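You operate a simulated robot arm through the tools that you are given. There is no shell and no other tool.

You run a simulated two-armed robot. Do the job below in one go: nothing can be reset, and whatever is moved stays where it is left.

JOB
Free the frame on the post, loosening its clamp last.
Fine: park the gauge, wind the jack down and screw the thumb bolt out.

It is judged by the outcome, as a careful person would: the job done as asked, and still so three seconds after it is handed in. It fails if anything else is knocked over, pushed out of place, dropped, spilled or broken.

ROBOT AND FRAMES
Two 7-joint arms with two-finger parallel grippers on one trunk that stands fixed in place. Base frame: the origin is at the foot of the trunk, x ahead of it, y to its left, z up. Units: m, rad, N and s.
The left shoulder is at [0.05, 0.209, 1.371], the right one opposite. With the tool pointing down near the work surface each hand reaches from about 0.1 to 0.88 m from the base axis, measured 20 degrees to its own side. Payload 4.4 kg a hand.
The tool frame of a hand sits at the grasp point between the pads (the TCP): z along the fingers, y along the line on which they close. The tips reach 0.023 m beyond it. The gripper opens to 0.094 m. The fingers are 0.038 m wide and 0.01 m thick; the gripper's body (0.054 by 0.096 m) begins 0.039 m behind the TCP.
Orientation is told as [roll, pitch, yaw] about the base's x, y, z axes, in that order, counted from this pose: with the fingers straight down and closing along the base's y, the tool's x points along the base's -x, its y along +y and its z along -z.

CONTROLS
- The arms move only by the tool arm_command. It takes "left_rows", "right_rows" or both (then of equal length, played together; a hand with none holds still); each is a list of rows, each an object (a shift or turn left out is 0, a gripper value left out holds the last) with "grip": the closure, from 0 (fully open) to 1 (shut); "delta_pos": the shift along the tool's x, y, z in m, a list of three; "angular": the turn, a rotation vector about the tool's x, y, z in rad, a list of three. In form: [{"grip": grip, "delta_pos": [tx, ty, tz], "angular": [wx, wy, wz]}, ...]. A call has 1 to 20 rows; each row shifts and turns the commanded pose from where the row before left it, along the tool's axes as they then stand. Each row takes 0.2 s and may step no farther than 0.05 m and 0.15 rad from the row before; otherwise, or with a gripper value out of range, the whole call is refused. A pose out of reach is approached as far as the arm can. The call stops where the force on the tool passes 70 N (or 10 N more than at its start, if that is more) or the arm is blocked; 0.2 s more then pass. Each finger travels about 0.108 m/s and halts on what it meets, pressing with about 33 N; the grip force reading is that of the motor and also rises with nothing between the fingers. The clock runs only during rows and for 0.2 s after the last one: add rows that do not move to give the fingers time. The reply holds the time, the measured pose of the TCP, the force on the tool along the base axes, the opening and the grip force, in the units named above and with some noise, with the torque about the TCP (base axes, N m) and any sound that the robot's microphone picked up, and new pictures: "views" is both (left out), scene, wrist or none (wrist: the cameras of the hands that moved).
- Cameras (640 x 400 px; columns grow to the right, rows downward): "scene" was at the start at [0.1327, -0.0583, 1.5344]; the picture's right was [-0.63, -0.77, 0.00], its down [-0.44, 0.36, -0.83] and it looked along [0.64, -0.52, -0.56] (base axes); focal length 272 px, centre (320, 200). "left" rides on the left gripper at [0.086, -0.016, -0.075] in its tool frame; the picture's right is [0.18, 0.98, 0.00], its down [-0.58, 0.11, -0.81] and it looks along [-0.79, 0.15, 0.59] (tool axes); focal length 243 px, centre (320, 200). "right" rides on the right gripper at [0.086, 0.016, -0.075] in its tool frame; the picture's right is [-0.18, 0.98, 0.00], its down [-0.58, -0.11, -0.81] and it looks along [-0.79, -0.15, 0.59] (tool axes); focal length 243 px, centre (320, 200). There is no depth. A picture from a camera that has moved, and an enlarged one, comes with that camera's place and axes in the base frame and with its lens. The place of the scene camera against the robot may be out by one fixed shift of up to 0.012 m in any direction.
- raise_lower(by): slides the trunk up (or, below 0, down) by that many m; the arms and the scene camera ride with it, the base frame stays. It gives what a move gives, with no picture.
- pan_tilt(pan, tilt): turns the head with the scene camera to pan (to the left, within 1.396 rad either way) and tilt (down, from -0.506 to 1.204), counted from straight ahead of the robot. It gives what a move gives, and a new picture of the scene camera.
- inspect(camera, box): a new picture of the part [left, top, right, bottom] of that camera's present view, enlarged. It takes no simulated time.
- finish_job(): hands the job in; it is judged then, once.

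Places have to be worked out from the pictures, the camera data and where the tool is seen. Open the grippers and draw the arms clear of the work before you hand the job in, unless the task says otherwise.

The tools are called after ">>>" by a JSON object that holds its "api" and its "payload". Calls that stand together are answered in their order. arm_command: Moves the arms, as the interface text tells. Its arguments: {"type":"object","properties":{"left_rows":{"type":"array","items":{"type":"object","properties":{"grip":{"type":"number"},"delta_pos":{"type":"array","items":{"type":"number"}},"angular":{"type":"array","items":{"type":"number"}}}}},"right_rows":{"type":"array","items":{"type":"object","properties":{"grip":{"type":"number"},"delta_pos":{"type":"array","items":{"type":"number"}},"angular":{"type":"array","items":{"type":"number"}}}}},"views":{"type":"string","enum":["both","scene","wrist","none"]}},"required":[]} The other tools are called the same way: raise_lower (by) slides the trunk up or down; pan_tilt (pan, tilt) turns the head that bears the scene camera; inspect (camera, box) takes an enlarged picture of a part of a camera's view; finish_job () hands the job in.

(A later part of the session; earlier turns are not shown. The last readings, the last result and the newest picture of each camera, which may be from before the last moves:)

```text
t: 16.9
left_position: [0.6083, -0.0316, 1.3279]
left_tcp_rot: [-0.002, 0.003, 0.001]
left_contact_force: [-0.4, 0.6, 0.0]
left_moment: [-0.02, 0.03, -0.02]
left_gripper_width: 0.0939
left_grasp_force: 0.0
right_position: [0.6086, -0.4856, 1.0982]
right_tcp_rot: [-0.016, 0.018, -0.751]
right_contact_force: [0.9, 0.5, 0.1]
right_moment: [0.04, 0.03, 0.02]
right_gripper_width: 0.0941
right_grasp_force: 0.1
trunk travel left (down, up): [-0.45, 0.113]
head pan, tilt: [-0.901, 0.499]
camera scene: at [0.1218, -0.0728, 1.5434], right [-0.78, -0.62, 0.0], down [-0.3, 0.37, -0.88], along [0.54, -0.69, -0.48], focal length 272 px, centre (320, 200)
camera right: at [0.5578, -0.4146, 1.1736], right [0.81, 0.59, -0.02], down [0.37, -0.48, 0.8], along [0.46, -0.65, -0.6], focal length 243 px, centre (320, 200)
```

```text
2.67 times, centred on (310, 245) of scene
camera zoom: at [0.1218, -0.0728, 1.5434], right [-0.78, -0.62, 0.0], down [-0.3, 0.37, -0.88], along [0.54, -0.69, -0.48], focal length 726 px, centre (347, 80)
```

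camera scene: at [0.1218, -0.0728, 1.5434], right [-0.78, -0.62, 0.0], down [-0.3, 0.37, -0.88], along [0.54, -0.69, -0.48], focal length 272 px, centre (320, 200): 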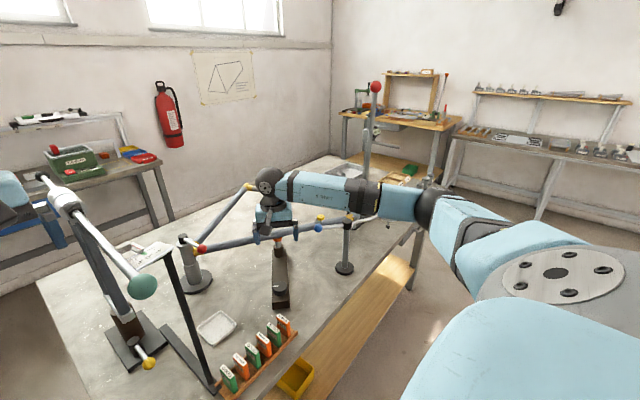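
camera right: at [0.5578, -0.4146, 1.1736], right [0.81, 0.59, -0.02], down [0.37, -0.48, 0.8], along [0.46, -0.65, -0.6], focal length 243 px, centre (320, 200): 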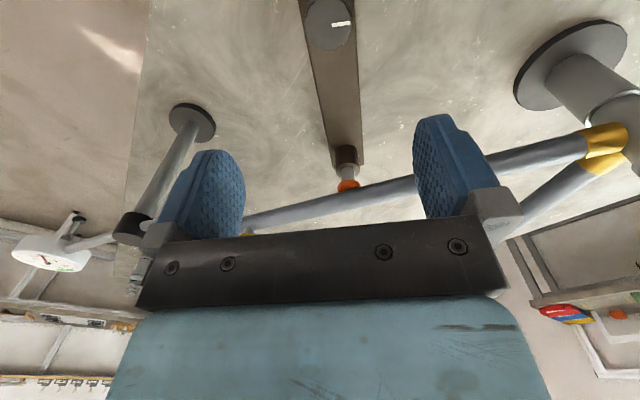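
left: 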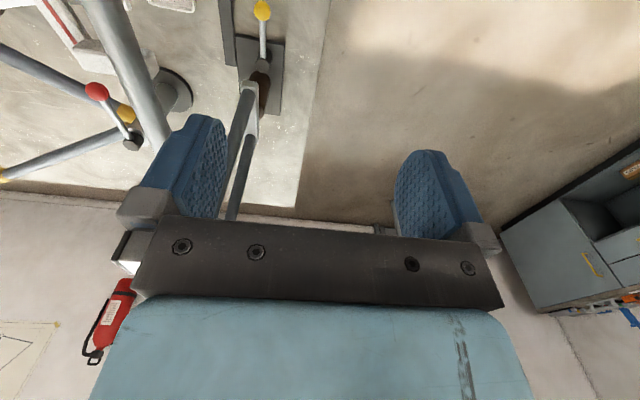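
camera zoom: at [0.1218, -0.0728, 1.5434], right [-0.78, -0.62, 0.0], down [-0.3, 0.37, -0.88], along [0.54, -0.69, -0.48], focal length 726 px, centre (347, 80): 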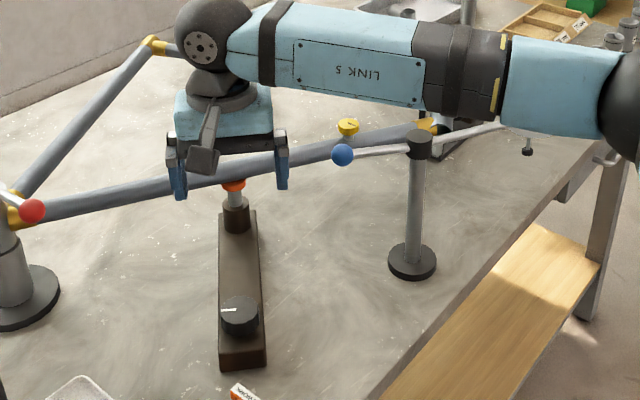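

The knob is centred at [0.612, -0.483] with its top at about z 0.885, and it is roughly 46 mm across. I'll level the hand, go down around it, and close gently.

>>> {"api": "arm_command", "payload": {"right_rows": [{"delta_pos": [-0.0006, 0.0037, 0.02], "angular": [-0.024, -0.002, 0]}, {"delta_pos": [0, 0, 0.045]}, {"delta_pos": [0, 0, 0.045]}, {"delta_pos": [0, 0, 0.045]}, {"delta_pos": [0, 0, 0.035]}, {"delta_pos": [0, 0, 0.015]}, {}], "views": "both"}}

>>> {"api": "inspect", "payload": {"camera": "scene", "box": [240, 170, 380, 320]}}

```text
t: 18.5
left_position: [0.6068, -0.0327, 1.3308]
left_tcp_rot: [0.0, 0.001, -0.001]
left_contact_force: [0.4, 0.7, 0.1]
left_moment: [-0.01, 0.01, 0.0]
left_gripper_width: 0.094
left_grasp_force: 0.0
right_position: [0.6108, -0.4787, 0.896]
right_tcp_rot: [0.011, 0.016, -0.75]
right_contact_force: [1.0, 0.1, 0.4]
right_moment: [0.0, 0.01, 0.01]
right_gripper_width: 0.0937
right_grasp_force: 0.1
trunk travel left (down, up): [-0.45, 0.113]
head pan, tilt: [-0.901, 0.499]
camera scene: at [0.1208, -0.0735, 1.5434], right [-0.78, -0.62, 0.0], down [-0.3, 0.38, -0.88], along [0.55, -0.69, -0.48], focal length 272 px, centre (320, 200)
camera right: at [0.5581, -0.41, 0.9697], right [0.81, 0.59, 0.01], down [0.35, -0.49, 0.8], along [0.48, -0.64, -0.61], focal length 243 px, centre (320, 200)
```

scene: 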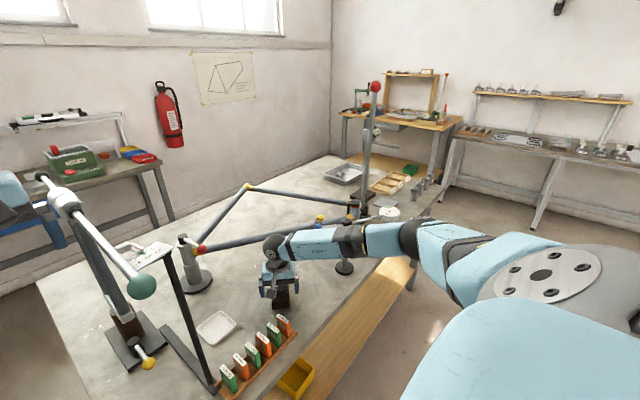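
right: 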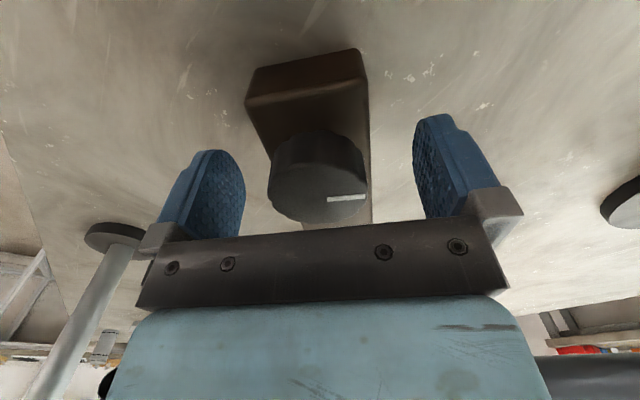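

```text
2.67 times, centred on (310, 245) of scene
camera zoom: at [0.1208, -0.0735, 1.5434], right [-0.78, -0.62, 0.0], down [-0.3, 0.38, -0.88], along [0.55, -0.69, -0.48], focal length 726 px, centre (347, 80)
```

zoom: 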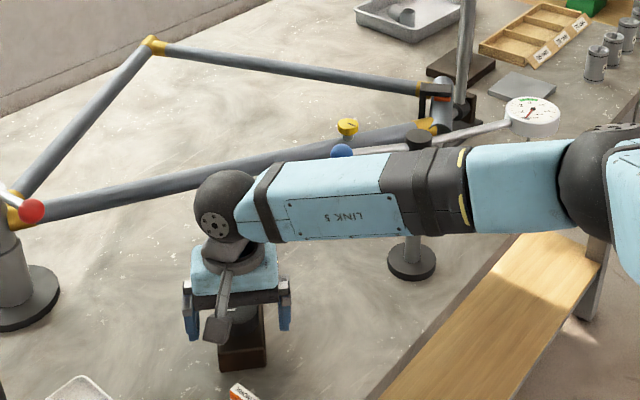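

The knob sits centred between the fingers, and its top is nearer z 0.90 than I first estimated. The current depth is enough, so I'll straighten the tilt slightly and close.

>>> {"api": "arm_command", "payload": {"right_rows": [{"angular": [0.011, -0.016, 0]}, {"grip": 0.4}, {"grip": 0.8}, {}, {}], "views": "wrist"}}

>>> {"api": "inspect", "payload": {"camera": "right", "box": [200, 30, 440, 240]}}

```text
t: 19.7
left_position: [0.6057, -0.0328, 1.3301]
left_tcp_rot: [-0.001, 0.0, -0.001]
left_contact_force: [-0.2, 1.5, 0.5]
left_moment: [-0.03, -0.01, 0.01]
left_gripper_width: 0.0941
left_grasp_force: 0.1
right_position: [0.6103, -0.4803, 0.8955]
right_tcp_rot: [0.0, -0.001, -0.75]
right_contact_force: [-5.8, -5.7, 0.8]
right_moment: [-0.62, 0.84, 1.06]
right_gripper_width: 0.056
right_grasp_force: 44.8
trunk travel left (down, up): [-0.45, 0.113]
head pan, tilt: [-0.901, 0.499]
camera right: at [0.557, -0.4092, 0.9675], right [0.81, 0.59, 0.0], down [0.35, -0.48, 0.81], along [0.48, -0.65, -0.59], focal length 243 px, centre (320, 200)
```

right: 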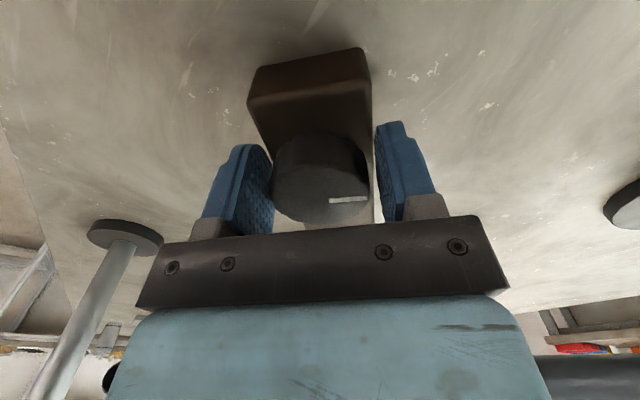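

```text
1.90 times, centred on (320, 135) of right
camera zoom: at [0.557, -0.4092, 0.9675], right [0.81, 0.59, 0.0], down [0.35, -0.48, 0.81], along [0.48, -0.65, -0.59], focal length 462 px, centre (320, 324)
```

zoom: 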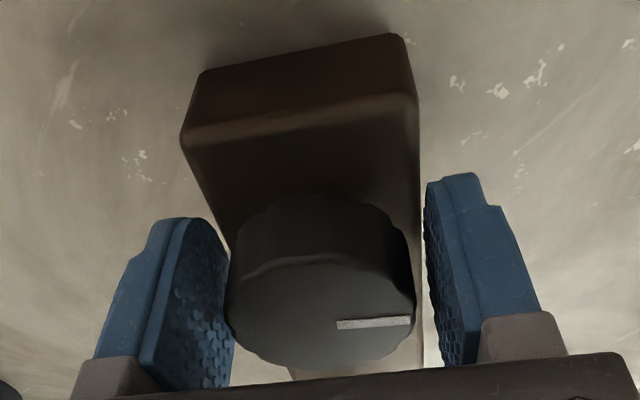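

The fingers stopped at 56 mm and the right finger seems to bear on the beam rather than the knob. I'll open, rise 10 mm, centre slightly, and close again.

>>> {"api": "arm_command", "payload": {"right_rows": [{"grip": 0.3}, {"grip": 0.2}, {"delta_pos": [0, -0.002, -0.01]}, {}, {"grip": 0.5}, {"grip": 0.8}, {}, {}], "views": "wrist"}}

>>> {"api": "inspect", "payload": {"camera": "right", "box": [200, 30, 440, 240]}}

```text
t: 21.5
left_position: [0.607, -0.0315, 1.3297]
left_tcp_rot: [0.0, 0.002, 0.0]
left_contact_force: [-0.8, 0.6, 0.7]
left_moment: [0.02, -0.01, 0.0]
left_gripper_width: 0.0939
left_grasp_force: 0.1
right_position: [0.6092, -0.48, 0.9048]
right_tcp_rot: [0.003, -0.001, -0.75]
right_contact_force: [5.2, 5.0, -0.9]
right_moment: [0.38, -0.22, 0.0]
right_gripper_width: 0.0455
right_grasp_force: 45.0
trunk travel left (down, up): [-0.45, 0.113]
head pan, tilt: [-0.901, 0.499]
camera right: at [0.5567, -0.4091, 0.9777], right [0.81, 0.59, 0.0], down [0.35, -0.48, 0.81], along [0.48, -0.65, -0.59], focal length 243 px, centre (320, 200)
```

right: 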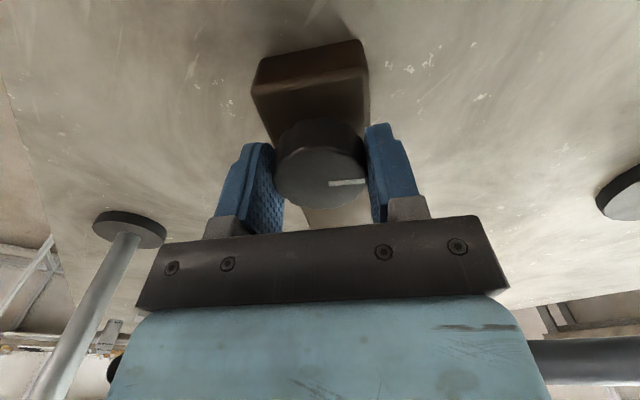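

```text
1.90 times, centred on (320, 135) of right
camera zoom: at [0.5567, -0.4091, 0.9777], right [0.81, 0.59, 0.0], down [0.35, -0.48, 0.81], along [0.48, -0.65, -0.59], focal length 462 px, centre (320, 324)
```

zoom: 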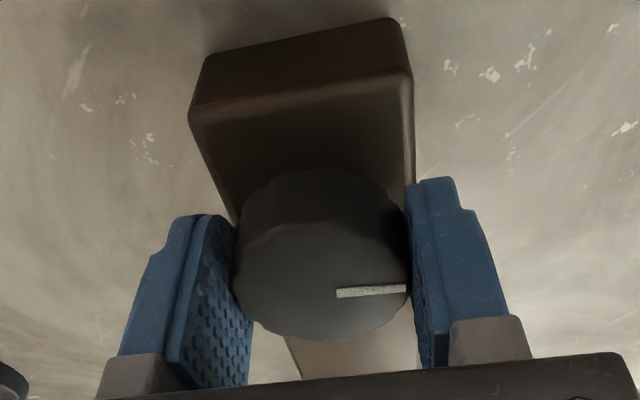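

The width is now 45.5 mm, which is the knob itself. I'll turn it a little counterclockwise (yaw up) as a test and compare the pad in the scene view.

>>> {"api": "inspect", "payload": {"camera": "scene", "box": [250, 215, 310, 275]}}

>>> {"api": "arm_command", "payload": {"right_rows": [{"angular": [0, 0, -0.15]}, {"angular": [0, 0, -0.15]}, {"angular": [0, 0, -0.15]}, {"angular": [0, 0, -0.15]}], "views": "both"}}

>>> {"api": "inspect", "payload": {"camera": "right", "box": [200, 30, 440, 240]}}

```text
6.67 times, centred on (280, 245) of scene
camera zoom: at [0.1215, -0.0731, 1.5434], right [-0.78, -0.62, 0.0], down [-0.3, 0.38, -0.88], along [0.54, -0.69, -0.48], focal length 1815 px, centre (587, -100)
```

zoom: 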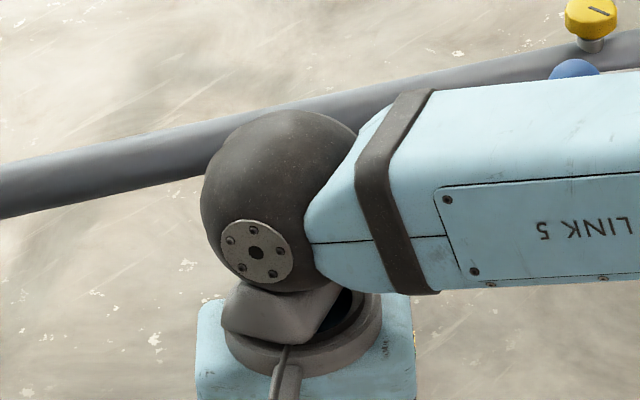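

```text
t: 22.5
left_position: [0.6084, -0.0317, 1.3293]
left_tcp_rot: [-0.001, -0.001, -0.001]
left_contact_force: [-0.2, -0.2, -0.3]
left_moment: [-0.01, 0.01, -0.01]
left_gripper_width: 0.0939
left_grasp_force: 0.1
right_position: [0.609, -0.4802, 0.9045]
right_tcp_rot: [-0.002, -0.001, -0.148]
right_contact_force: [2.1, 5.6, 4.9]
right_moment: [0.51, 0.96, -0.04]
right_gripper_width: 0.0453
right_grasp_force: 45.2
trunk travel left (down, up): [-0.45, 0.113]
head pan, tilt: [-0.901, 0.499]
camera scene: at [0.1206, -0.0724, 1.5436], right [-0.78, -0.62, 0.0], down [-0.3, 0.37, -0.88], along [0.55, -0.69, -0.48], focal length 272 px, centre (320, 200)
camera right: at [0.5255, -0.4514, 0.9775], right [0.33, 0.94, 0.0], down [0.56, -0.19, 0.81], along [0.76, -0.26, -0.59], focal length 243 px, centre (320, 200)
```

scene: 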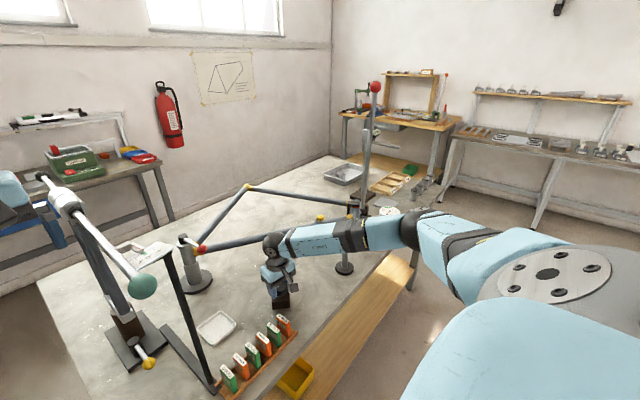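
right: 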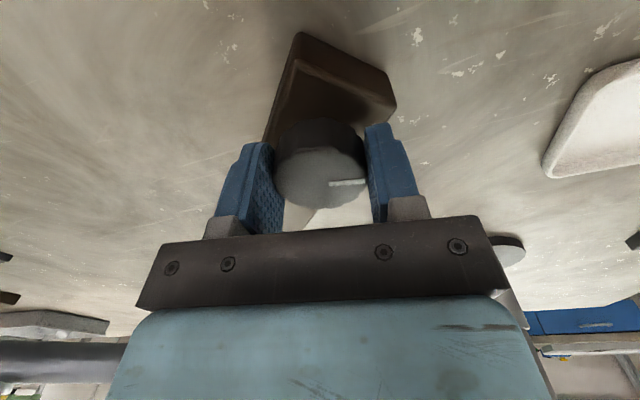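

```text
1.90 times, centred on (320, 135) of right
camera zoom: at [0.5255, -0.4514, 0.9775], right [0.33, 0.94, 0.0], down [0.56, -0.19, 0.81], along [0.76, -0.26, -0.59], focal length 462 px, centre (320, 324)
```

zoom: 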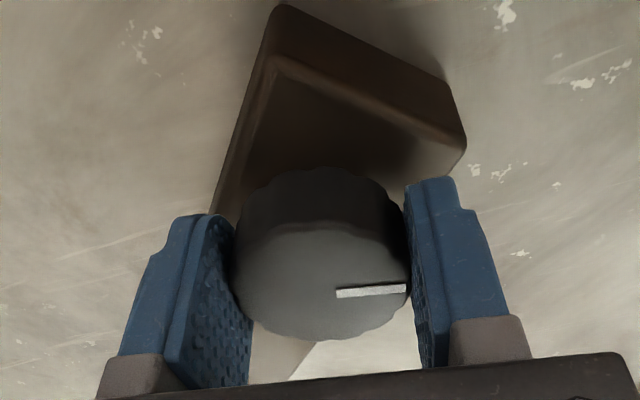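

The knob turned 0.6 rad freely. I'll check the tube in the scene view for any change.

>>> {"api": "inspect", "payload": {"camera": "scene", "box": [250, 215, 310, 275]}}

>>> {"api": "inspect", "payload": {"camera": "scene", "box": [160, 220, 360, 330]}}

```text
6.67 times, centred on (280, 245) of scene
camera zoom: at [0.1206, -0.0724, 1.5436], right [-0.78, -0.62, 0.0], down [-0.3, 0.37, -0.88], along [0.55, -0.69, -0.48], focal length 1815 px, centre (587, -100)
```

zoom: 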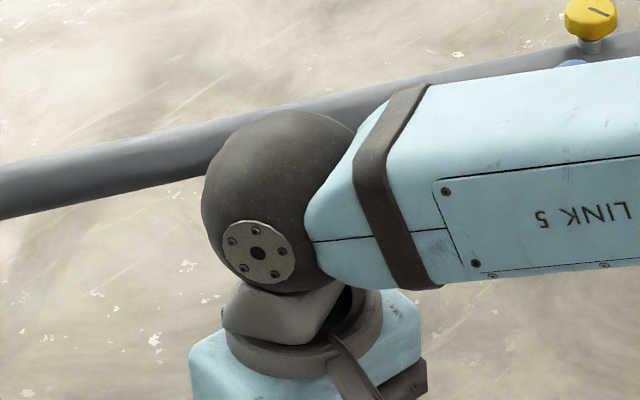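

```text
3.20 times, centred on (260, 275) of scene
camera zoom: at [0.1206, -0.0724, 1.5436], right [-0.78, -0.62, 0.0], down [-0.3, 0.37, -0.88], along [0.55, -0.69, -0.48], focal length 871 px, centre (512, -40)
```

zoom: 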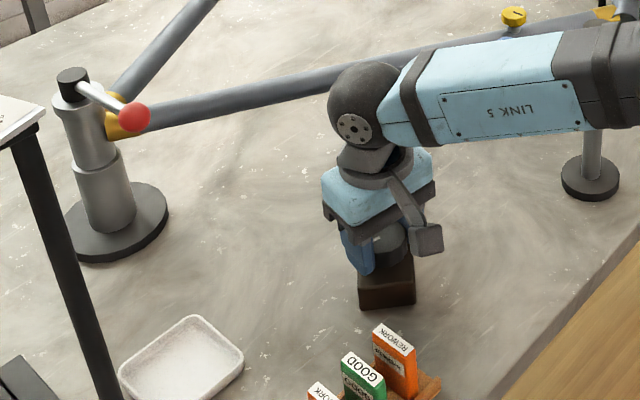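

No sign of lifting, and the torque is near zero, which fits unloading. I'll turn another 1.35 rad counterclockwise, then let go and back off to see the pad.

>>> {"api": "arm_command", "payload": {"right_rows": [{"angular": [0, 0, -0.15]}, {"angular": [0, 0, -0.15]}, {"angular": [0, 0, -0.15]}, {"angular": [0, 0, -0.15]}, {"angular": [0, 0, -0.15]}, {"angular": [0, 0, -0.15]}, {"angular": [0, 0, -0.15]}, {"angular": [0, 0, -0.15]}, {"angular": [0, 0, -0.15]}], "views": "both"}}

>>> {"api": "inspect", "payload": {"camera": "scene", "box": [160, 220, 360, 330]}}

```text
t: 24.5
left_position: [0.608, -0.0358, 1.3267]
left_tcp_rot: [0.005, 0.002, 0.002]
left_contact_force: [-0.2, 0.2, -0.1]
left_moment: [0.0, -0.03, 0.02]
left_gripper_width: 0.0938
left_grasp_force: 0.1
right_position: [0.6074, -0.4808, 0.9133]
right_tcp_rot: [-0.013, -0.011, 0.356]
right_contact_force: [-3.1, -23.6, -24.0]
right_moment: [-0.57, 0.55, -0.09]
right_gripper_width: 0.0448
right_grasp_force: 45.3
right hand out of reach, approached as far as the arm can: row 4, 5, 6, 7, 8, 9
trunk travel left (down, up): [-0.45, 0.113]
head pan, tilt: [-0.901, 0.499]
camera scene: at [0.1236, -0.079, 1.5428], right [-0.78, -0.62, 0.0], down [-0.3, 0.38, -0.88], along [0.54, -0.69, -0.48], focal length 272 px, centre (320, 200)
camera right: at [0.5186, -0.4958, 0.9848], right [-0.17, 0.99, -0.01], down [0.57, 0.11, 0.81], along [0.8, 0.13, -0.58], focal length 243 px, centre (320, 200)
```

scene: 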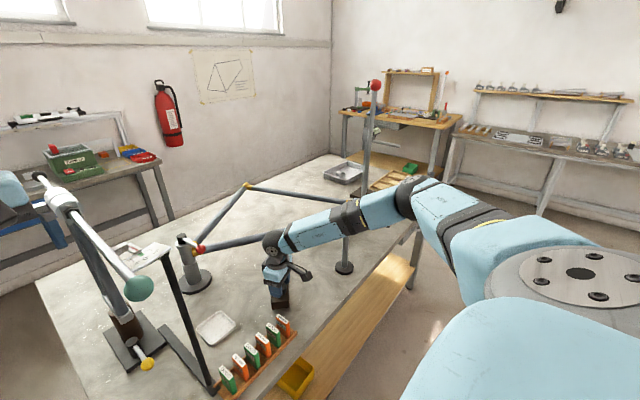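
right: 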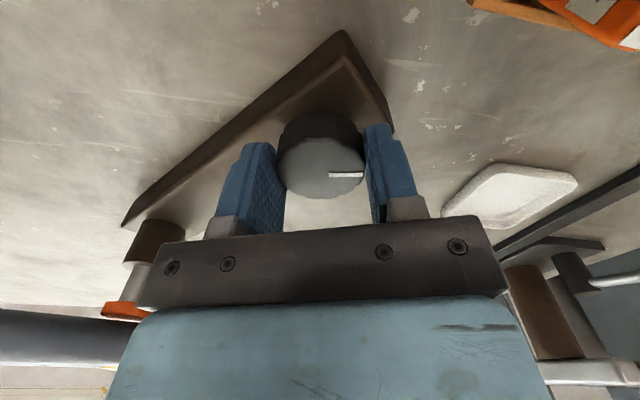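

```text
3.20 times, centred on (260, 275) of scene
camera zoom: at [0.1236, -0.079, 1.5428], right [-0.78, -0.62, 0.0], down [-0.3, 0.38, -0.88], along [0.54, -0.69, -0.48], focal length 871 px, centre (512, -40)
```

zoom: 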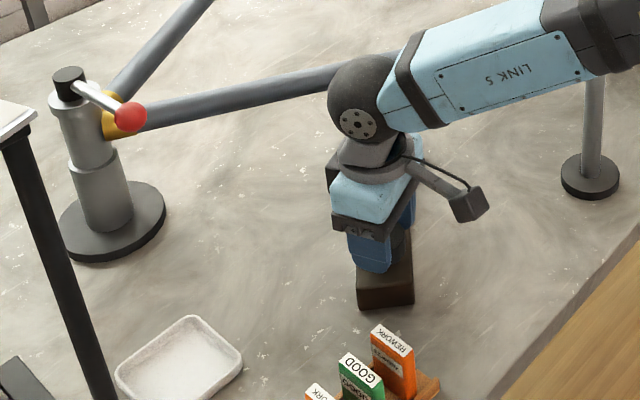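

The wrist reached its yaw limit near +0.35 and the hand is pulling up a bit, so I'll open the fingers now and rise. The wrist view shows the orange pad, so I'll enlarge it first.

>>> {"api": "inspect", "payload": {"camera": "right", "box": [0, 200, 180, 400]}}

>>> {"api": "arm_command", "payload": {"right_rows": [{"grip": 0.4}, {"grip": 0.2}, {"delta_pos": [0, 0, -0.03]}, {"delta_pos": [0, 0, -0.03]}], "views": "both"}}

>>> {"api": "inspect", "payload": {"camera": "right", "box": [40, 120, 280, 300]}}

```text
2.00 times, centred on (90, 300) of right
camera zoom: at [0.5186, -0.4958, 0.9848], right [-0.17, 0.99, -0.01], down [0.57, 0.11, 0.81], along [0.8, 0.13, -0.58], focal length 485 px, centre (780, 0)
```

zoom: 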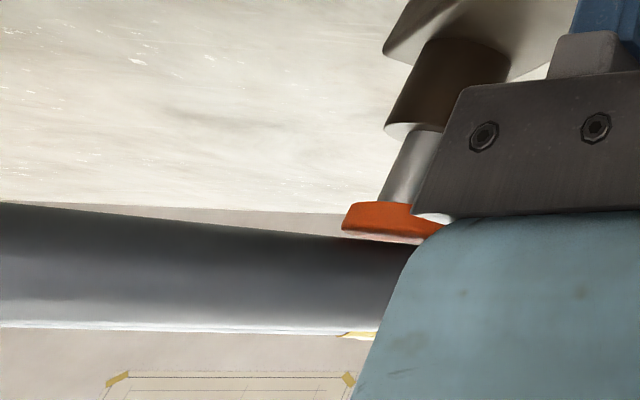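

```text
t: 25.5
left_position: [0.6069, -0.0321, 1.3303]
left_tcp_rot: [-0.001, 0.002, 0.0]
left_contact_force: [-0.9, -0.4, 0.5]
left_moment: [0.02, 0.0, -0.01]
left_gripper_width: 0.0939
left_grasp_force: 0.0
right_position: [0.6034, -0.4757, 0.9776]
right_tcp_rot: [-0.013, -0.015, 0.356]
right_contact_force: [-0.6, -0.9, -0.5]
right_moment: [0.01, 0.0, -0.05]
right_gripper_width: 0.0754
right_grasp_force: 0.0
trunk travel left (down, up): [-0.45, 0.113]
head pan, tilt: [-0.901, 0.499]
camera scene: at [0.1205, -0.0739, 1.5434], right [-0.78, -0.62, 0.0], down [-0.3, 0.38, -0.88], along [0.55, -0.69, -0.48], focal length 272 px, centre (320, 200)
camera right: at [0.5163, -0.4912, 1.0497], right [-0.17, 0.98, -0.01], down [0.57, 0.11, 0.82], along [0.81, 0.13, -0.58], focal length 243 px, centre (320, 200)
```

scene: 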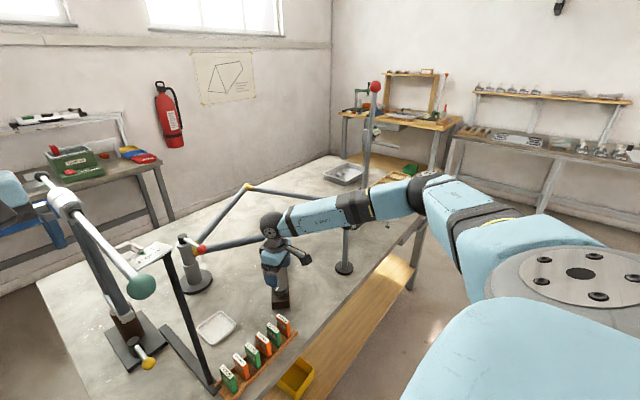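
right: 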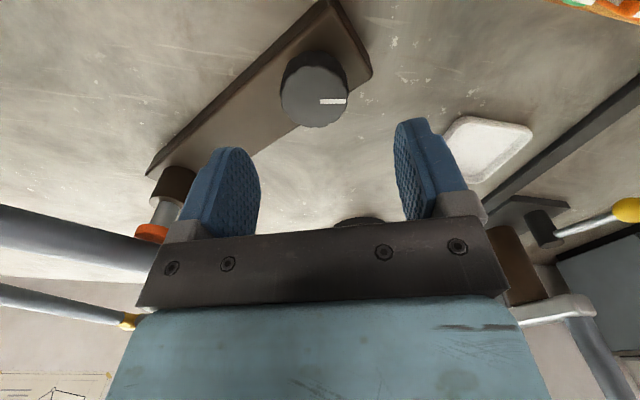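

```text
2.22 times, centred on (160, 210) of right
camera zoom: at [0.5163, -0.4912, 1.0497], right [-0.17, 0.98, -0.01], down [0.57, 0.11, 0.82], along [0.81, 0.13, -0.58], focal length 539 px, centre (676, 178)
```

zoom: 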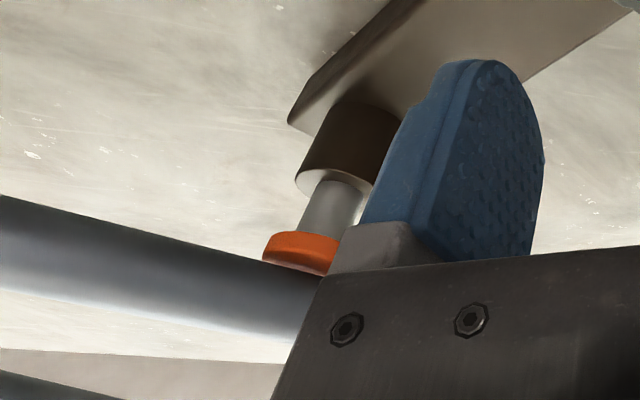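

The pad seems to be just parting from the tube. I'll raise the hand, rewind the wrist for the next turn, and check the pad from the scene camera.

>>> {"api": "arm_command", "payload": {"right_rows": [{"delta_pos": [0.02, 0, -0.045]}, {"delta_pos": [0.02, 0, -0.045]}, {"delta_pos": [0.02, 0, -0.04]}, {"angular": [0, 0, 0.15]}, {"angular": [0, 0, 0.15]}, {"angular": [0, 0, 0.15]}, {"angular": [0, 0, 0.15]}, {"angular": [0, 0, 0.15]}, {"angular": [0, 0, 0.15]}, {"angular": [0, 0, 0.15]}, {"angular": [0, 0, 0.15]}, {"angular": [0, 0, 0.15]}, {"angular": [0, 0, 0.15]}, {"angular": [0, 0, 0.15]}, {"angular": [0, 0, 0.15]}, {"angular": [0, 0, 0.15]}, {"angular": [0, 0, 0.15]}, {"angular": [0, 0, 0.15]}, {"angular": [0, 0, 0.15]}], "views": "both"}}

>>> {"api": "inspect", "payload": {"camera": "scene", "box": [240, 200, 320, 260]}}

>>> {"api": "inspect", "payload": {"camera": "scene", "box": [260, 225, 300, 250]}}

```text
t: 29.5
left_position: [0.6068, -0.0323, 1.3294]
left_tcp_rot: [0.001, 0.001, -0.003]
left_contact_force: [0.7, 0.0, 0.7]
left_moment: [0.03, 0.01, 0.0]
left_gripper_width: 0.094
left_grasp_force: 0.0
right_position: [0.5457, -0.4959, 1.107]
right_tcp_rot: [0.019, 0.0, -2.042]
right_contact_force: [-0.6, 0.1, -0.2]
right_moment: [-0.03, 0.01, 0.03]
right_gripper_width: 0.0753
right_grasp_force: 0.1
trunk travel left (down, up): [-0.45, 0.113]
head pan, tilt: [-0.901, 0.499]
camera scene: at [0.1208, -0.0736, 1.5434], right [-0.78, -0.62, 0.0], down [-0.3, 0.38, -0.88], along [0.55, -0.69, -0.48], focal length 272 px, centre (320, 200)
camera right: at [0.5985, -0.4258, 1.1797], right [0.79, -0.61, 0.02], down [-0.38, -0.46, 0.8], along [-0.48, -0.64, -0.6], focal length 243 px, centre (320, 200)
```

scene: 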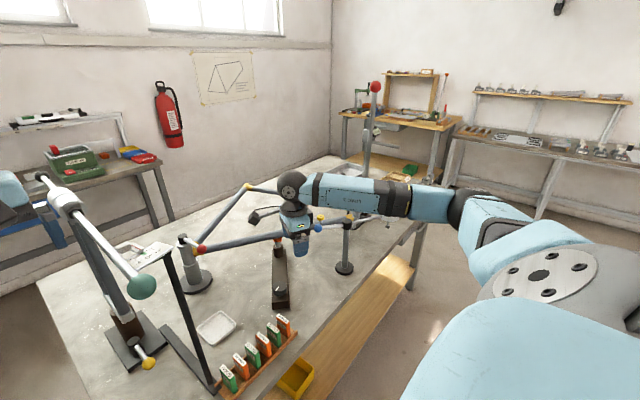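
right: 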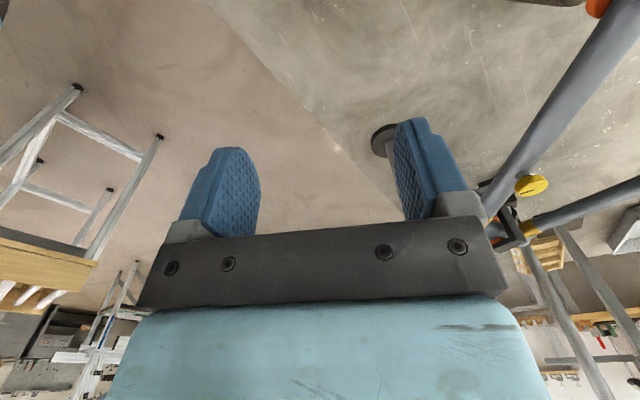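

```text
6.67 times, centred on (280, 230) of scene
camera zoom: at [0.1208, -0.0736, 1.5434], right [-0.78, -0.62, 0.0], down [-0.3, 0.38, -0.88], along [0.55, -0.69, -0.48], focal length 1815 px, centre (587, 0)
```

zoom: 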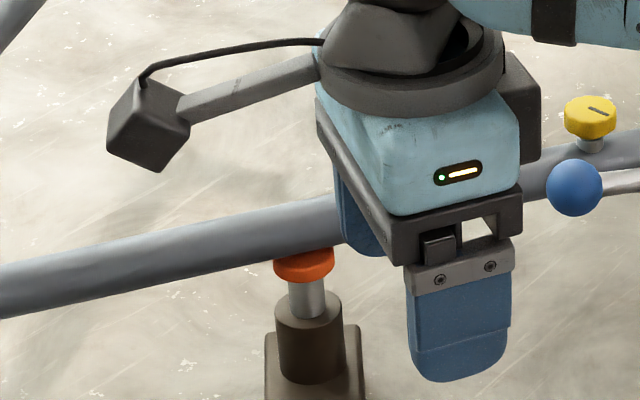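

```text
16.00 times, centred on (280, 238) of scene
camera zoom: at [0.1208, -0.0736, 1.5434], right [-0.78, -0.62, 0.0], down [-0.3, 0.38, -0.88], along [0.55, -0.69, -0.48], focal length 4356 px, centre (960, -400)
```

zoom: 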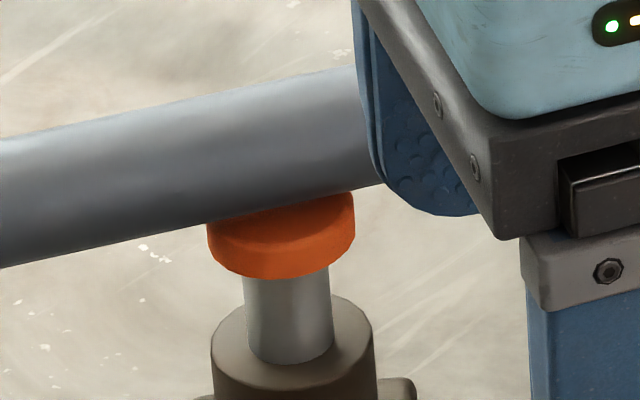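

I now have a good reference image of the pad. I'll return over the knob with the wrist wound to -2.04, grip again and give a full 2.25 rad counterclockwise stroke.

>>> {"api": "arm_command", "payload": {"right_rows": [{"grip": 0, "delta_pos": [0.0215, 0.0247, 0], "angular": [0.019, 0, 0]}, {"delta_pos": [0.0215, 0.0247, 0]}, {"delta_pos": [0, 0, 0.045]}, {"delta_pos": [0, 0, 0.045]}, {"delta_pos": [0, 0, 0.045]}, {"delta_pos": [0, 0, 0.045]}, {}], "views": "wrist"}}

```text
t: 31.1
left_position: [0.606, -0.0329, 1.3307]
left_tcp_rot: [-0.001, 0.0, -0.001]
left_contact_force: [-1.2, 1.0, -0.3]
left_moment: [0.02, 0.0, 0.01]
left_gripper_width: 0.0939
left_grasp_force: 0.0
right_position: [0.61, -0.4781, 0.9275]
right_tcp_rot: [0.004, 0.003, -2.04]
right_contact_force: [-0.1, 0.0, 0.5]
right_moment: [0.01, 0.0, 0.06]
right_gripper_width: 0.094
right_grasp_force: 0.1
trunk travel left (down, up): [-0.45, 0.113]
head pan, tilt: [-0.901, 0.499]
camera right: at [0.6628, -0.4079, 1.0003], right [0.79, -0.61, 0.0], down [-0.36, -0.47, 0.81], along [-0.49, -0.64, -0.59], focal length 243 px, centre (320, 200)
```

right: 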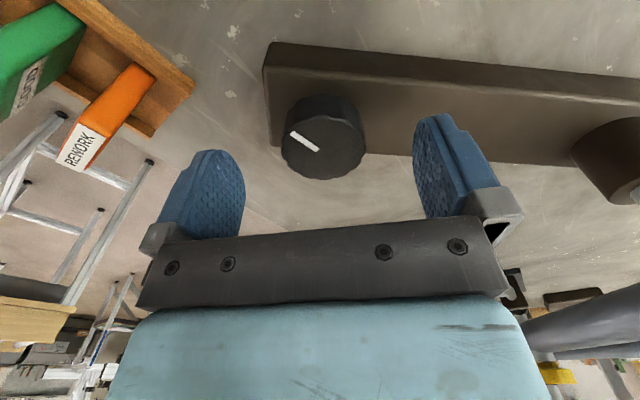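

The knob is well centred between the fingers. I'll go down the last 22 mm, close and make the full stroke.

>>> {"api": "arm_command", "payload": {"right_rows": [{"delta_pos": [-0.001, 0, 0.0225]}, {"grip": 0.5}, {"grip": 0.8}, {}, {"angular": [0, 0, -0.15]}, {"angular": [0, 0, -0.15]}, {"angular": [0, 0, -0.15]}, {"angular": [0, 0, -0.15]}, {"angular": [0, 0, -0.15]}, {"angular": [0, 0, -0.15]}, {"angular": [0, 0, -0.15]}, {"angular": [0, 0, -0.15]}, {"angular": [0, 0, -0.15]}, {"angular": [0, 0, -0.15]}, {"angular": [0, 0, -0.15]}, {"angular": [0, 0, -0.15]}, {"angular": [0, 0, -0.15]}, {"angular": [0, 0, -0.15]}], "views": "both"}}

>>> {"api": "inspect", "payload": {"camera": "right", "box": [40, 120, 280, 320]}}

```text
t: 34.9
left_position: [0.6075, -0.0326, 1.3294]
left_tcp_rot: [0.0, 0.001, -0.001]
left_contact_force: [-0.5, -0.7, -0.5]
left_moment: [0.01, -0.01, 0.0]
left_gripper_width: 0.0939
left_grasp_force: 0.0
right_position: [0.609, -0.4795, 0.904]
right_tcp_rot: [0.002, -0.005, 0.06]
right_contact_force: [0.4, 0.6, 0.7]
right_moment: [0.01, 0.05, -0.63]
right_gripper_width: 0.0457
right_grasp_force: 45.1
trunk travel left (down, up): [-0.45, 0.113]
head pan, tilt: [-0.901, 0.499]
camera scene: at [0.1206, -0.0734, 1.5435], right [-0.78, -0.62, 0.0], down [-0.3, 0.38, -0.88], along [0.55, -0.69, -0.48], focal length 272 px, centre (320, 200)
camera right: at [0.5221, -0.4695, 0.9776], right [0.13, 0.99, 0.0], down [0.58, -0.07, 0.81], along [0.8, -0.1, -0.59], focal length 243 px, centre (320, 200)
```

scene: 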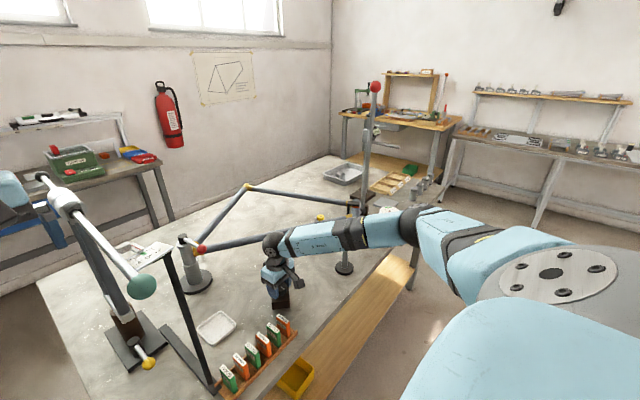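
right: 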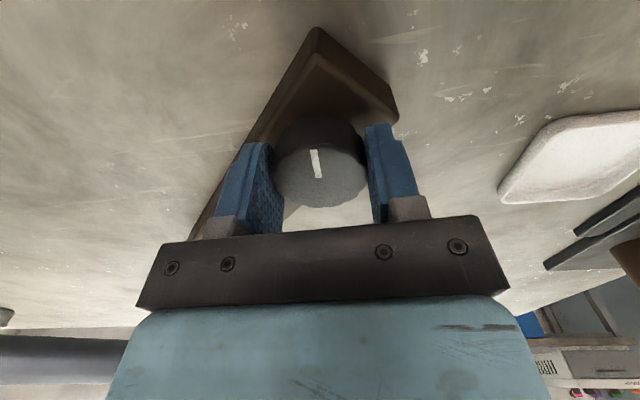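

```text
2.00 times, centred on (160, 220) of right
camera zoom: at [0.5221, -0.4695, 0.9776], right [0.13, 0.99, 0.0], down [0.58, -0.07, 0.81], along [0.8, -0.1, -0.59], focal length 485 px, centre (640, 160)
```

zoom: 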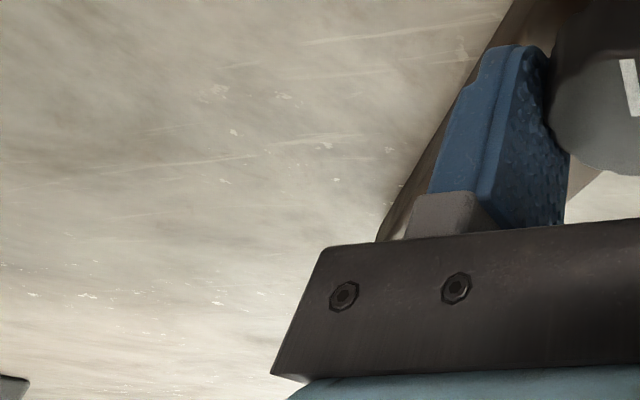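

The knob followed only about 0.5 rad and then slipped against 0.6 N m, so it has reached an end or is binding. I'll release, rise and look at the pad.

>>> {"api": "arm_command", "payload": {"right_rows": [{"grip": 0.4}, {"grip": 0.1}, {"delta_pos": [0, 0, -0.045]}, {"delta_pos": [0, 0, -0.045]}, {"delta_pos": [0.02, 0.0, -0.045]}, {"delta_pos": [0.03, 0.0, -0.03]}, {"delta_pos": [0.04, 0.0, 0]}], "views": "both"}}

>>> {"api": "inspect", "payload": {"camera": "scene", "box": [240, 200, 320, 260]}}

>>> {"api": "inspect", "payload": {"camera": "scene", "box": [260, 225, 300, 250]}}

```text
t: 36.5
left_position: [0.6061, -0.0328, 1.3305]
left_tcp_rot: [0.0, 0.0, 0.0]
left_contact_force: [-0.1, 0.6, -0.5]
left_moment: [0.01, -0.03, 0.0]
left_gripper_width: 0.094
left_grasp_force: 0.1
right_position: [0.5201, -0.4869, 1.07]
right_tcp_rot: [0.0, -0.004, 0.059]
right_contact_force: [0.0, -0.8, 0.9]
right_moment: [0.02, -0.02, -0.01]
right_gripper_width: 0.0848
right_grasp_force: 0.0
trunk travel left (down, up): [-0.45, 0.113]
head pan, tilt: [-0.901, 0.499]
camera scene: at [0.1194, -0.074, 1.5436], right [-0.78, -0.62, 0.0], down [-0.3, 0.38, -0.88], along [0.55, -0.69, -0.48], focal length 272 px, centre (320, 200)
camera right: at [0.4316, -0.4774, 1.1425], right [0.13, 0.99, 0.0], down [0.58, -0.08, 0.81], along [0.8, -0.1, -0.59], focal length 243 px, centre (320, 200)
```

scene: 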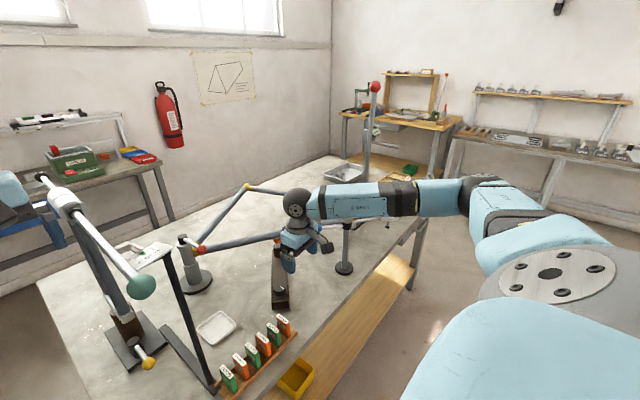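
right: 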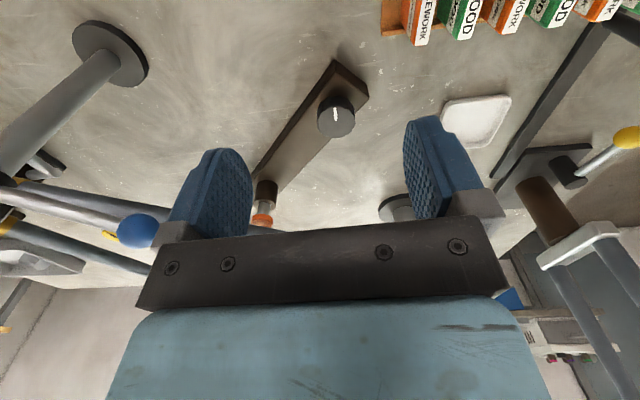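

```text
6.67 times, centred on (280, 230) of scene
camera zoom: at [0.1194, -0.074, 1.5436], right [-0.78, -0.62, 0.0], down [-0.3, 0.38, -0.88], along [0.55, -0.69, -0.48], focal length 1815 px, centre (587, 0)
```

zoom: 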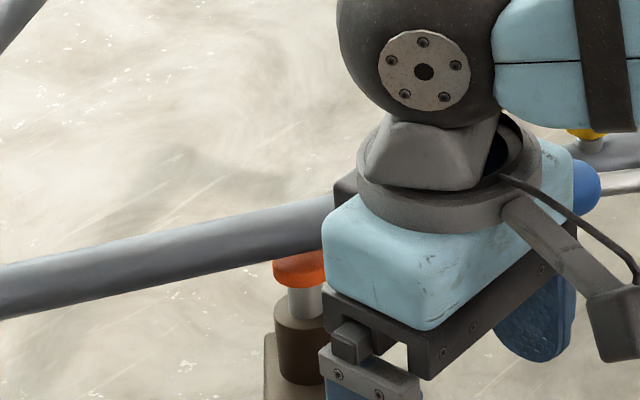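

```text
16.00 times, centred on (280, 238) of scene
camera zoom: at [0.1194, -0.074, 1.5436], right [-0.78, -0.62, 0.0], down [-0.3, 0.38, -0.88], along [0.55, -0.69, -0.48], focal length 4356 px, centre (960, -400)
```

zoom: 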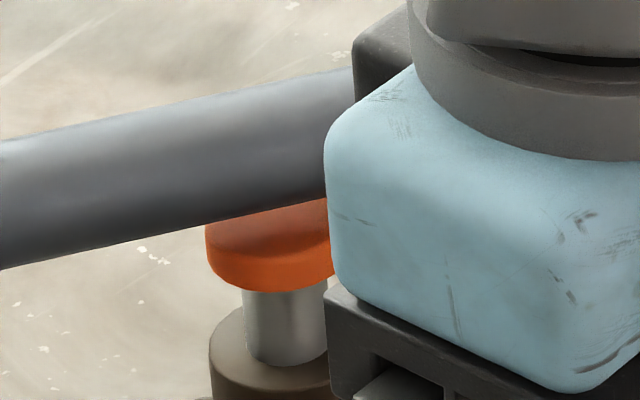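

The pad has clearly dropped: its top face now shows with a gap below the tube, so counterclockwise lowers it. I'll regrip and turn once more to confirm it is at the end of its travel.

>>> {"api": "arm_command", "payload": {"right_rows": [{"angular": [0, 0, 0.15], "grip": 0}, {"angular": [0, 0, 0.15]}, {"angular": [0, 0, 0.15]}, {"angular": [0, 0, 0.15]}, {"angular": [0, 0, 0.15]}, {"angular": [0, 0, 0.15]}, {"angular": [0, 0, 0.15]}, {"delta_pos": [-0.0213, 0.0392, 0]}, {"delta_pos": [-0.0213, 0.0392, 0]}, {"delta_pos": [0, 0, 0.045]}, {"delta_pos": [0, 0, 0.045]}, {"delta_pos": [0, 0, 0.045]}, {"delta_pos": [0, 0, 0.028]}, {"grip": 0.5}, {"grip": 0.8}, {}, {}], "views": "wrist"}}

>>> {"api": "arm_command", "payload": {"right_rows": [{"angular": [0, 0, -0.15]}, {"angular": [0, 0, -0.15]}, {"angular": [0, 0, -0.15]}, {"angular": [0, 0, -0.15]}], "views": "wrist"}}

```text
t: 40.1
left_position: [0.6076, -0.0317, 1.3292]
left_tcp_rot: [0.001, 0.003, -0.002]
left_contact_force: [-0.1, 0.5, -0.5]
left_moment: [0.0, 0.0, -0.03]
left_gripper_width: 0.0939
left_grasp_force: 0.2
right_position: [0.6085, -0.4801, 0.9072]
right_tcp_rot: [0.003, 0.0, -0.992]
right_contact_force: [5.9, 2.5, -4.1]
right_moment: [-0.55, -0.83, -0.05]
right_gripper_width: 0.0454
right_grasp_force: 45.0
trunk travel left (down, up): [-0.45, 0.113]
head pan, tilt: [-0.901, 0.499]
camera right: at [0.5754, -0.3991, 0.9802], right [0.92, 0.38, 0.0], down [0.23, -0.55, 0.81], along [0.31, -0.74, -0.59], focal length 243 px, centre (320, 200)
```

right: 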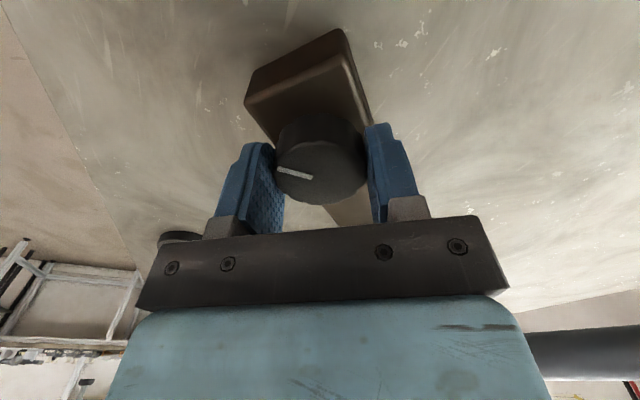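

```text
t: 41.1
left_position: [0.6062, -0.0325, 1.3298]
left_tcp_rot: [0.0, -0.001, -0.001]
left_contact_force: [-0.6, -0.6, -0.4]
left_moment: [0.03, 0.02, -0.01]
left_gripper_width: 0.094
left_grasp_force: 0.1
right_position: [0.6083, -0.4811, 0.9069]
right_tcp_rot: [0.001, -0.003, -0.392]
right_contact_force: [-4.8, -3.5, 5.0]
right_moment: [-0.15, 0.13, -1.05]
right_gripper_width: 0.0455
right_grasp_force: 44.4
trunk travel left (down, up): [-0.45, 0.113]
head pan, tilt: [-0.901, 0.499]
camera right: at [0.534, -0.4319, 0.9797], right [0.55, 0.84, 0.0], down [0.49, -0.32, 0.81], along [0.68, -0.44, -0.59], focal length 243 px, centre (320, 200)
```

right: 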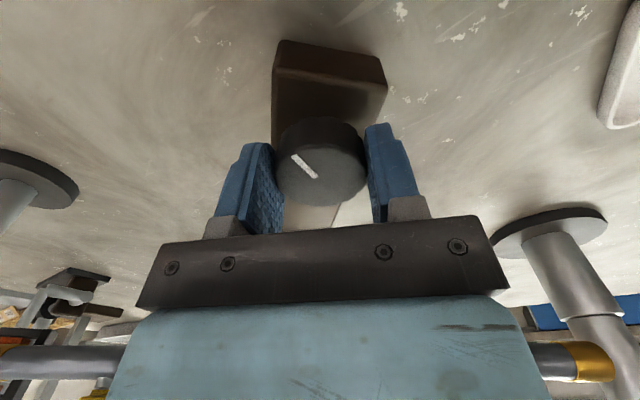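

The knob meets a hard stop (about 1 N m), so the jack is fully down. Next is the thumb bolt at [0.666, -0.758, 0.997], which is near the reach limit, so I'll lower the trunk a little. First I'll release and raise the right hand and move the left hand away from the rod of the neighbouring stand.

>>> {"api": "arm_command", "payload": {"right_rows": [{"grip": 0.4}, {"grip": 0.1}, {"delta_pos": [0, 0, -0.045]}, {"delta_pos": [0, 0, -0.045]}, {"delta_pos": [0, 0, -0.045]}, {"delta_pos": [0, 0, -0.045]}, {"delta_pos": [0, 0, -0.045]}, {"delta_pos": [0, 0, -0.045]}], "left_rows": [{"delta_pos": [0, 0.025, 0]}, {"delta_pos": [0, 0.035, 0]}, {"delta_pos": [0.01, 0.035, 0]}, {"delta_pos": [0.02, 0.03, 0]}, {"delta_pos": [0.02, 0.02, 0]}, {"delta_pos": [0.02, 0.01, 0]}, {"delta_pos": [0.02, 0, 0]}, {"delta_pos": [0.01, 0, 0]}], "views": "both"}}

>>> {"api": "inspect", "payload": {"camera": "scene", "box": [240, 180, 400, 280]}}

```text
t: 42.9
left_position: [0.5081, 0.1246, 1.3291]
left_tcp_rot: [0.001, -0.001, 0.0]
left_contact_force: [-0.2, 0.4, 0.5]
left_moment: [-0.04, 0.03, 0.01]
left_gripper_width: 0.094
left_grasp_force: 0.0
right_position: [0.6062, -0.4786, 1.1796]
right_tcp_rot: [0.003, -0.002, -0.391]
right_contact_force: [-0.2, 0.5, 0.0]
right_moment: [0.03, 0.01, -0.01]
right_gripper_width: 0.0845
right_grasp_force: 0.0
trunk travel left (down, up): [-0.45, 0.113]
head pan, tilt: [-0.901, 0.499]
camera scene: at [0.12, -0.0725, 1.5435], right [-0.78, -0.62, 0.0], down [-0.3, 0.37, -0.88], along [0.55, -0.69, -0.48], focal length 272 px, centre (320, 200)
camera right: at [0.5332, -0.431, 1.2516], right [0.55, 0.84, 0.0], down [0.49, -0.32, 0.81], along [0.68, -0.44, -0.59], focal length 243 px, centre (320, 200)
camera left: at [0.4205, 0.1067, 1.4051], right [-0.18, 0.98, 0.0], down [0.58, 0.11, 0.81], along [0.79, 0.15, -0.59], focal length 243 px, centre (320, 200)
```

scene: 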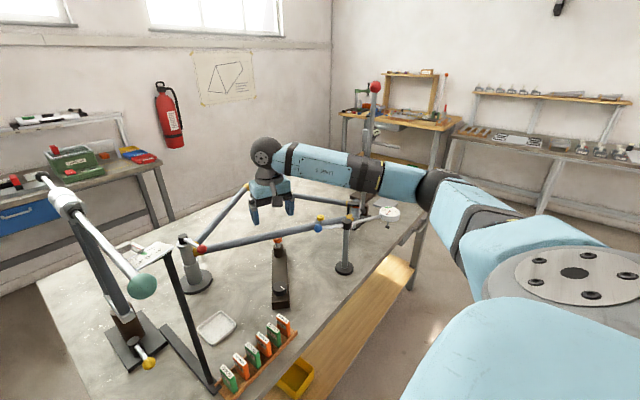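
right: 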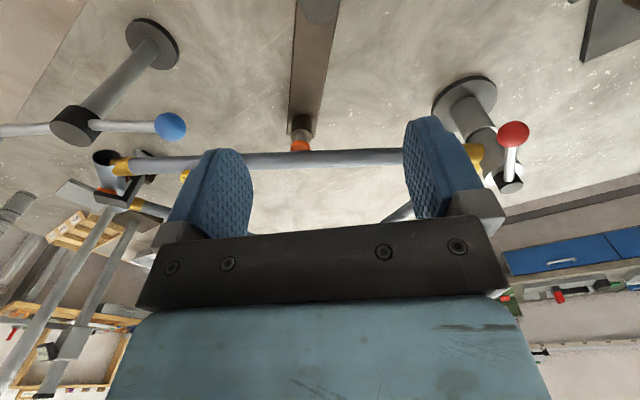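
left: 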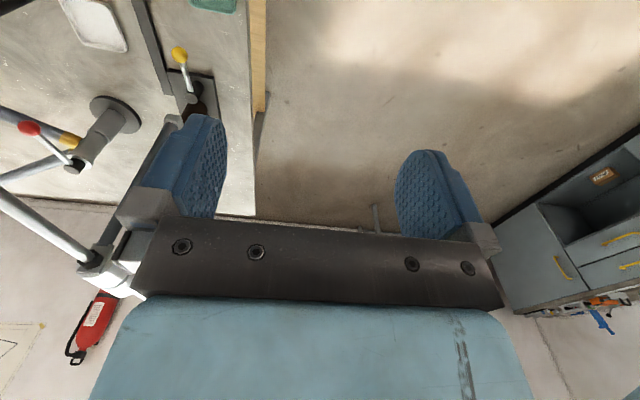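

```text
4.00 times, centred on (320, 230) of scene
camera zoom: at [0.12, -0.0725, 1.5435], right [-0.78, -0.62, 0.0], down [-0.3, 0.37, -0.88], along [0.55, -0.69, -0.48], focal length 1089 px, centre (320, 80)
```

zoom: 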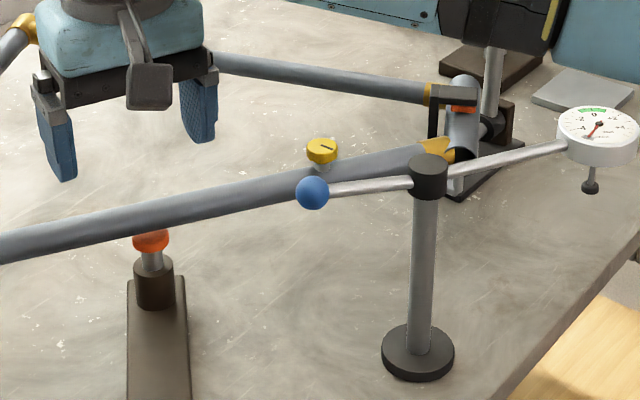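

The pad gap under the tube is clear. I also see an orange-tipped bracket at the tube end, so I'll zoom in on that fixture before deciding which part is the thumb bolt.

>>> {"api": "inspect", "payload": {"camera": "scene", "box": [340, 190, 380, 220]}}

>>> {"api": "inspect", "payload": {"camera": "scene", "box": [300, 205, 340, 235]}}

>>> {"api": "inspect", "payload": {"camera": "right", "box": [60, 110, 220, 230]}}

```text
13.33 times, centred on (360, 205) of scene
camera zoom: at [0.12, -0.0725, 1.5435], right [-0.78, -0.62, 0.0], down [-0.3, 0.37, -0.88], along [0.55, -0.69, -0.48], focal length 3630 px, centre (-213, 133)
```

zoom: 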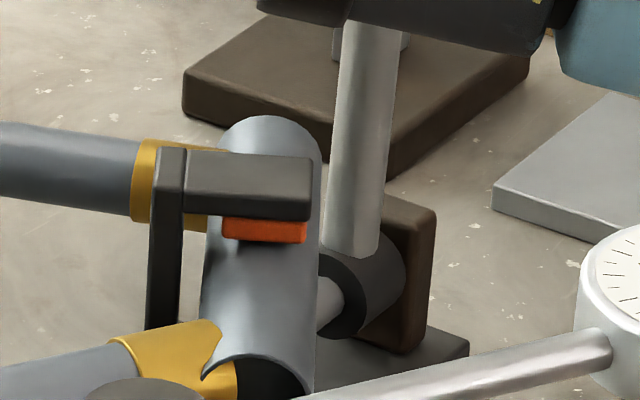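

```text
13.33 times, centred on (320, 220) of scene
camera zoom: at [0.12, -0.0725, 1.5435], right [-0.78, -0.62, 0.0], down [-0.3, 0.37, -0.88], along [0.55, -0.69, -0.48], focal length 3630 px, centre (320, -67)
```

zoom: 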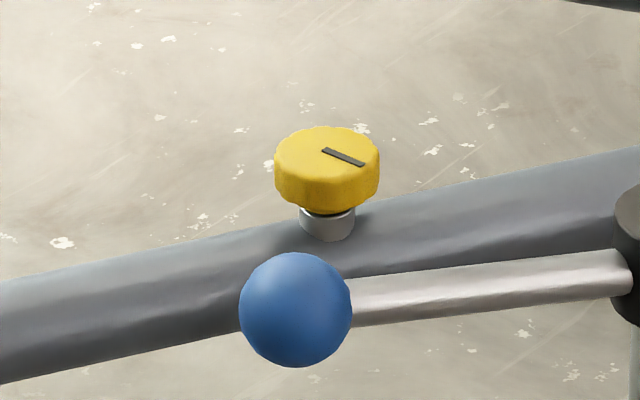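

```text
3.33 times, centred on (140, 170) of right
camera zoom: at [0.5332, -0.431, 1.2516], right [0.55, 0.84, 0.0], down [0.49, -0.32, 0.81], along [0.68, -0.44, -0.59], focal length 809 px, centre (920, 300)
```

zoom: 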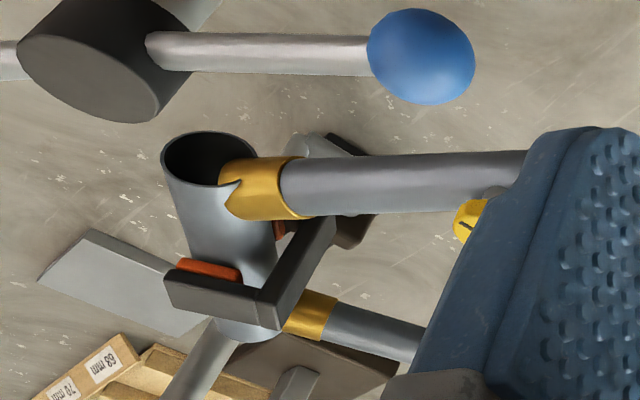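

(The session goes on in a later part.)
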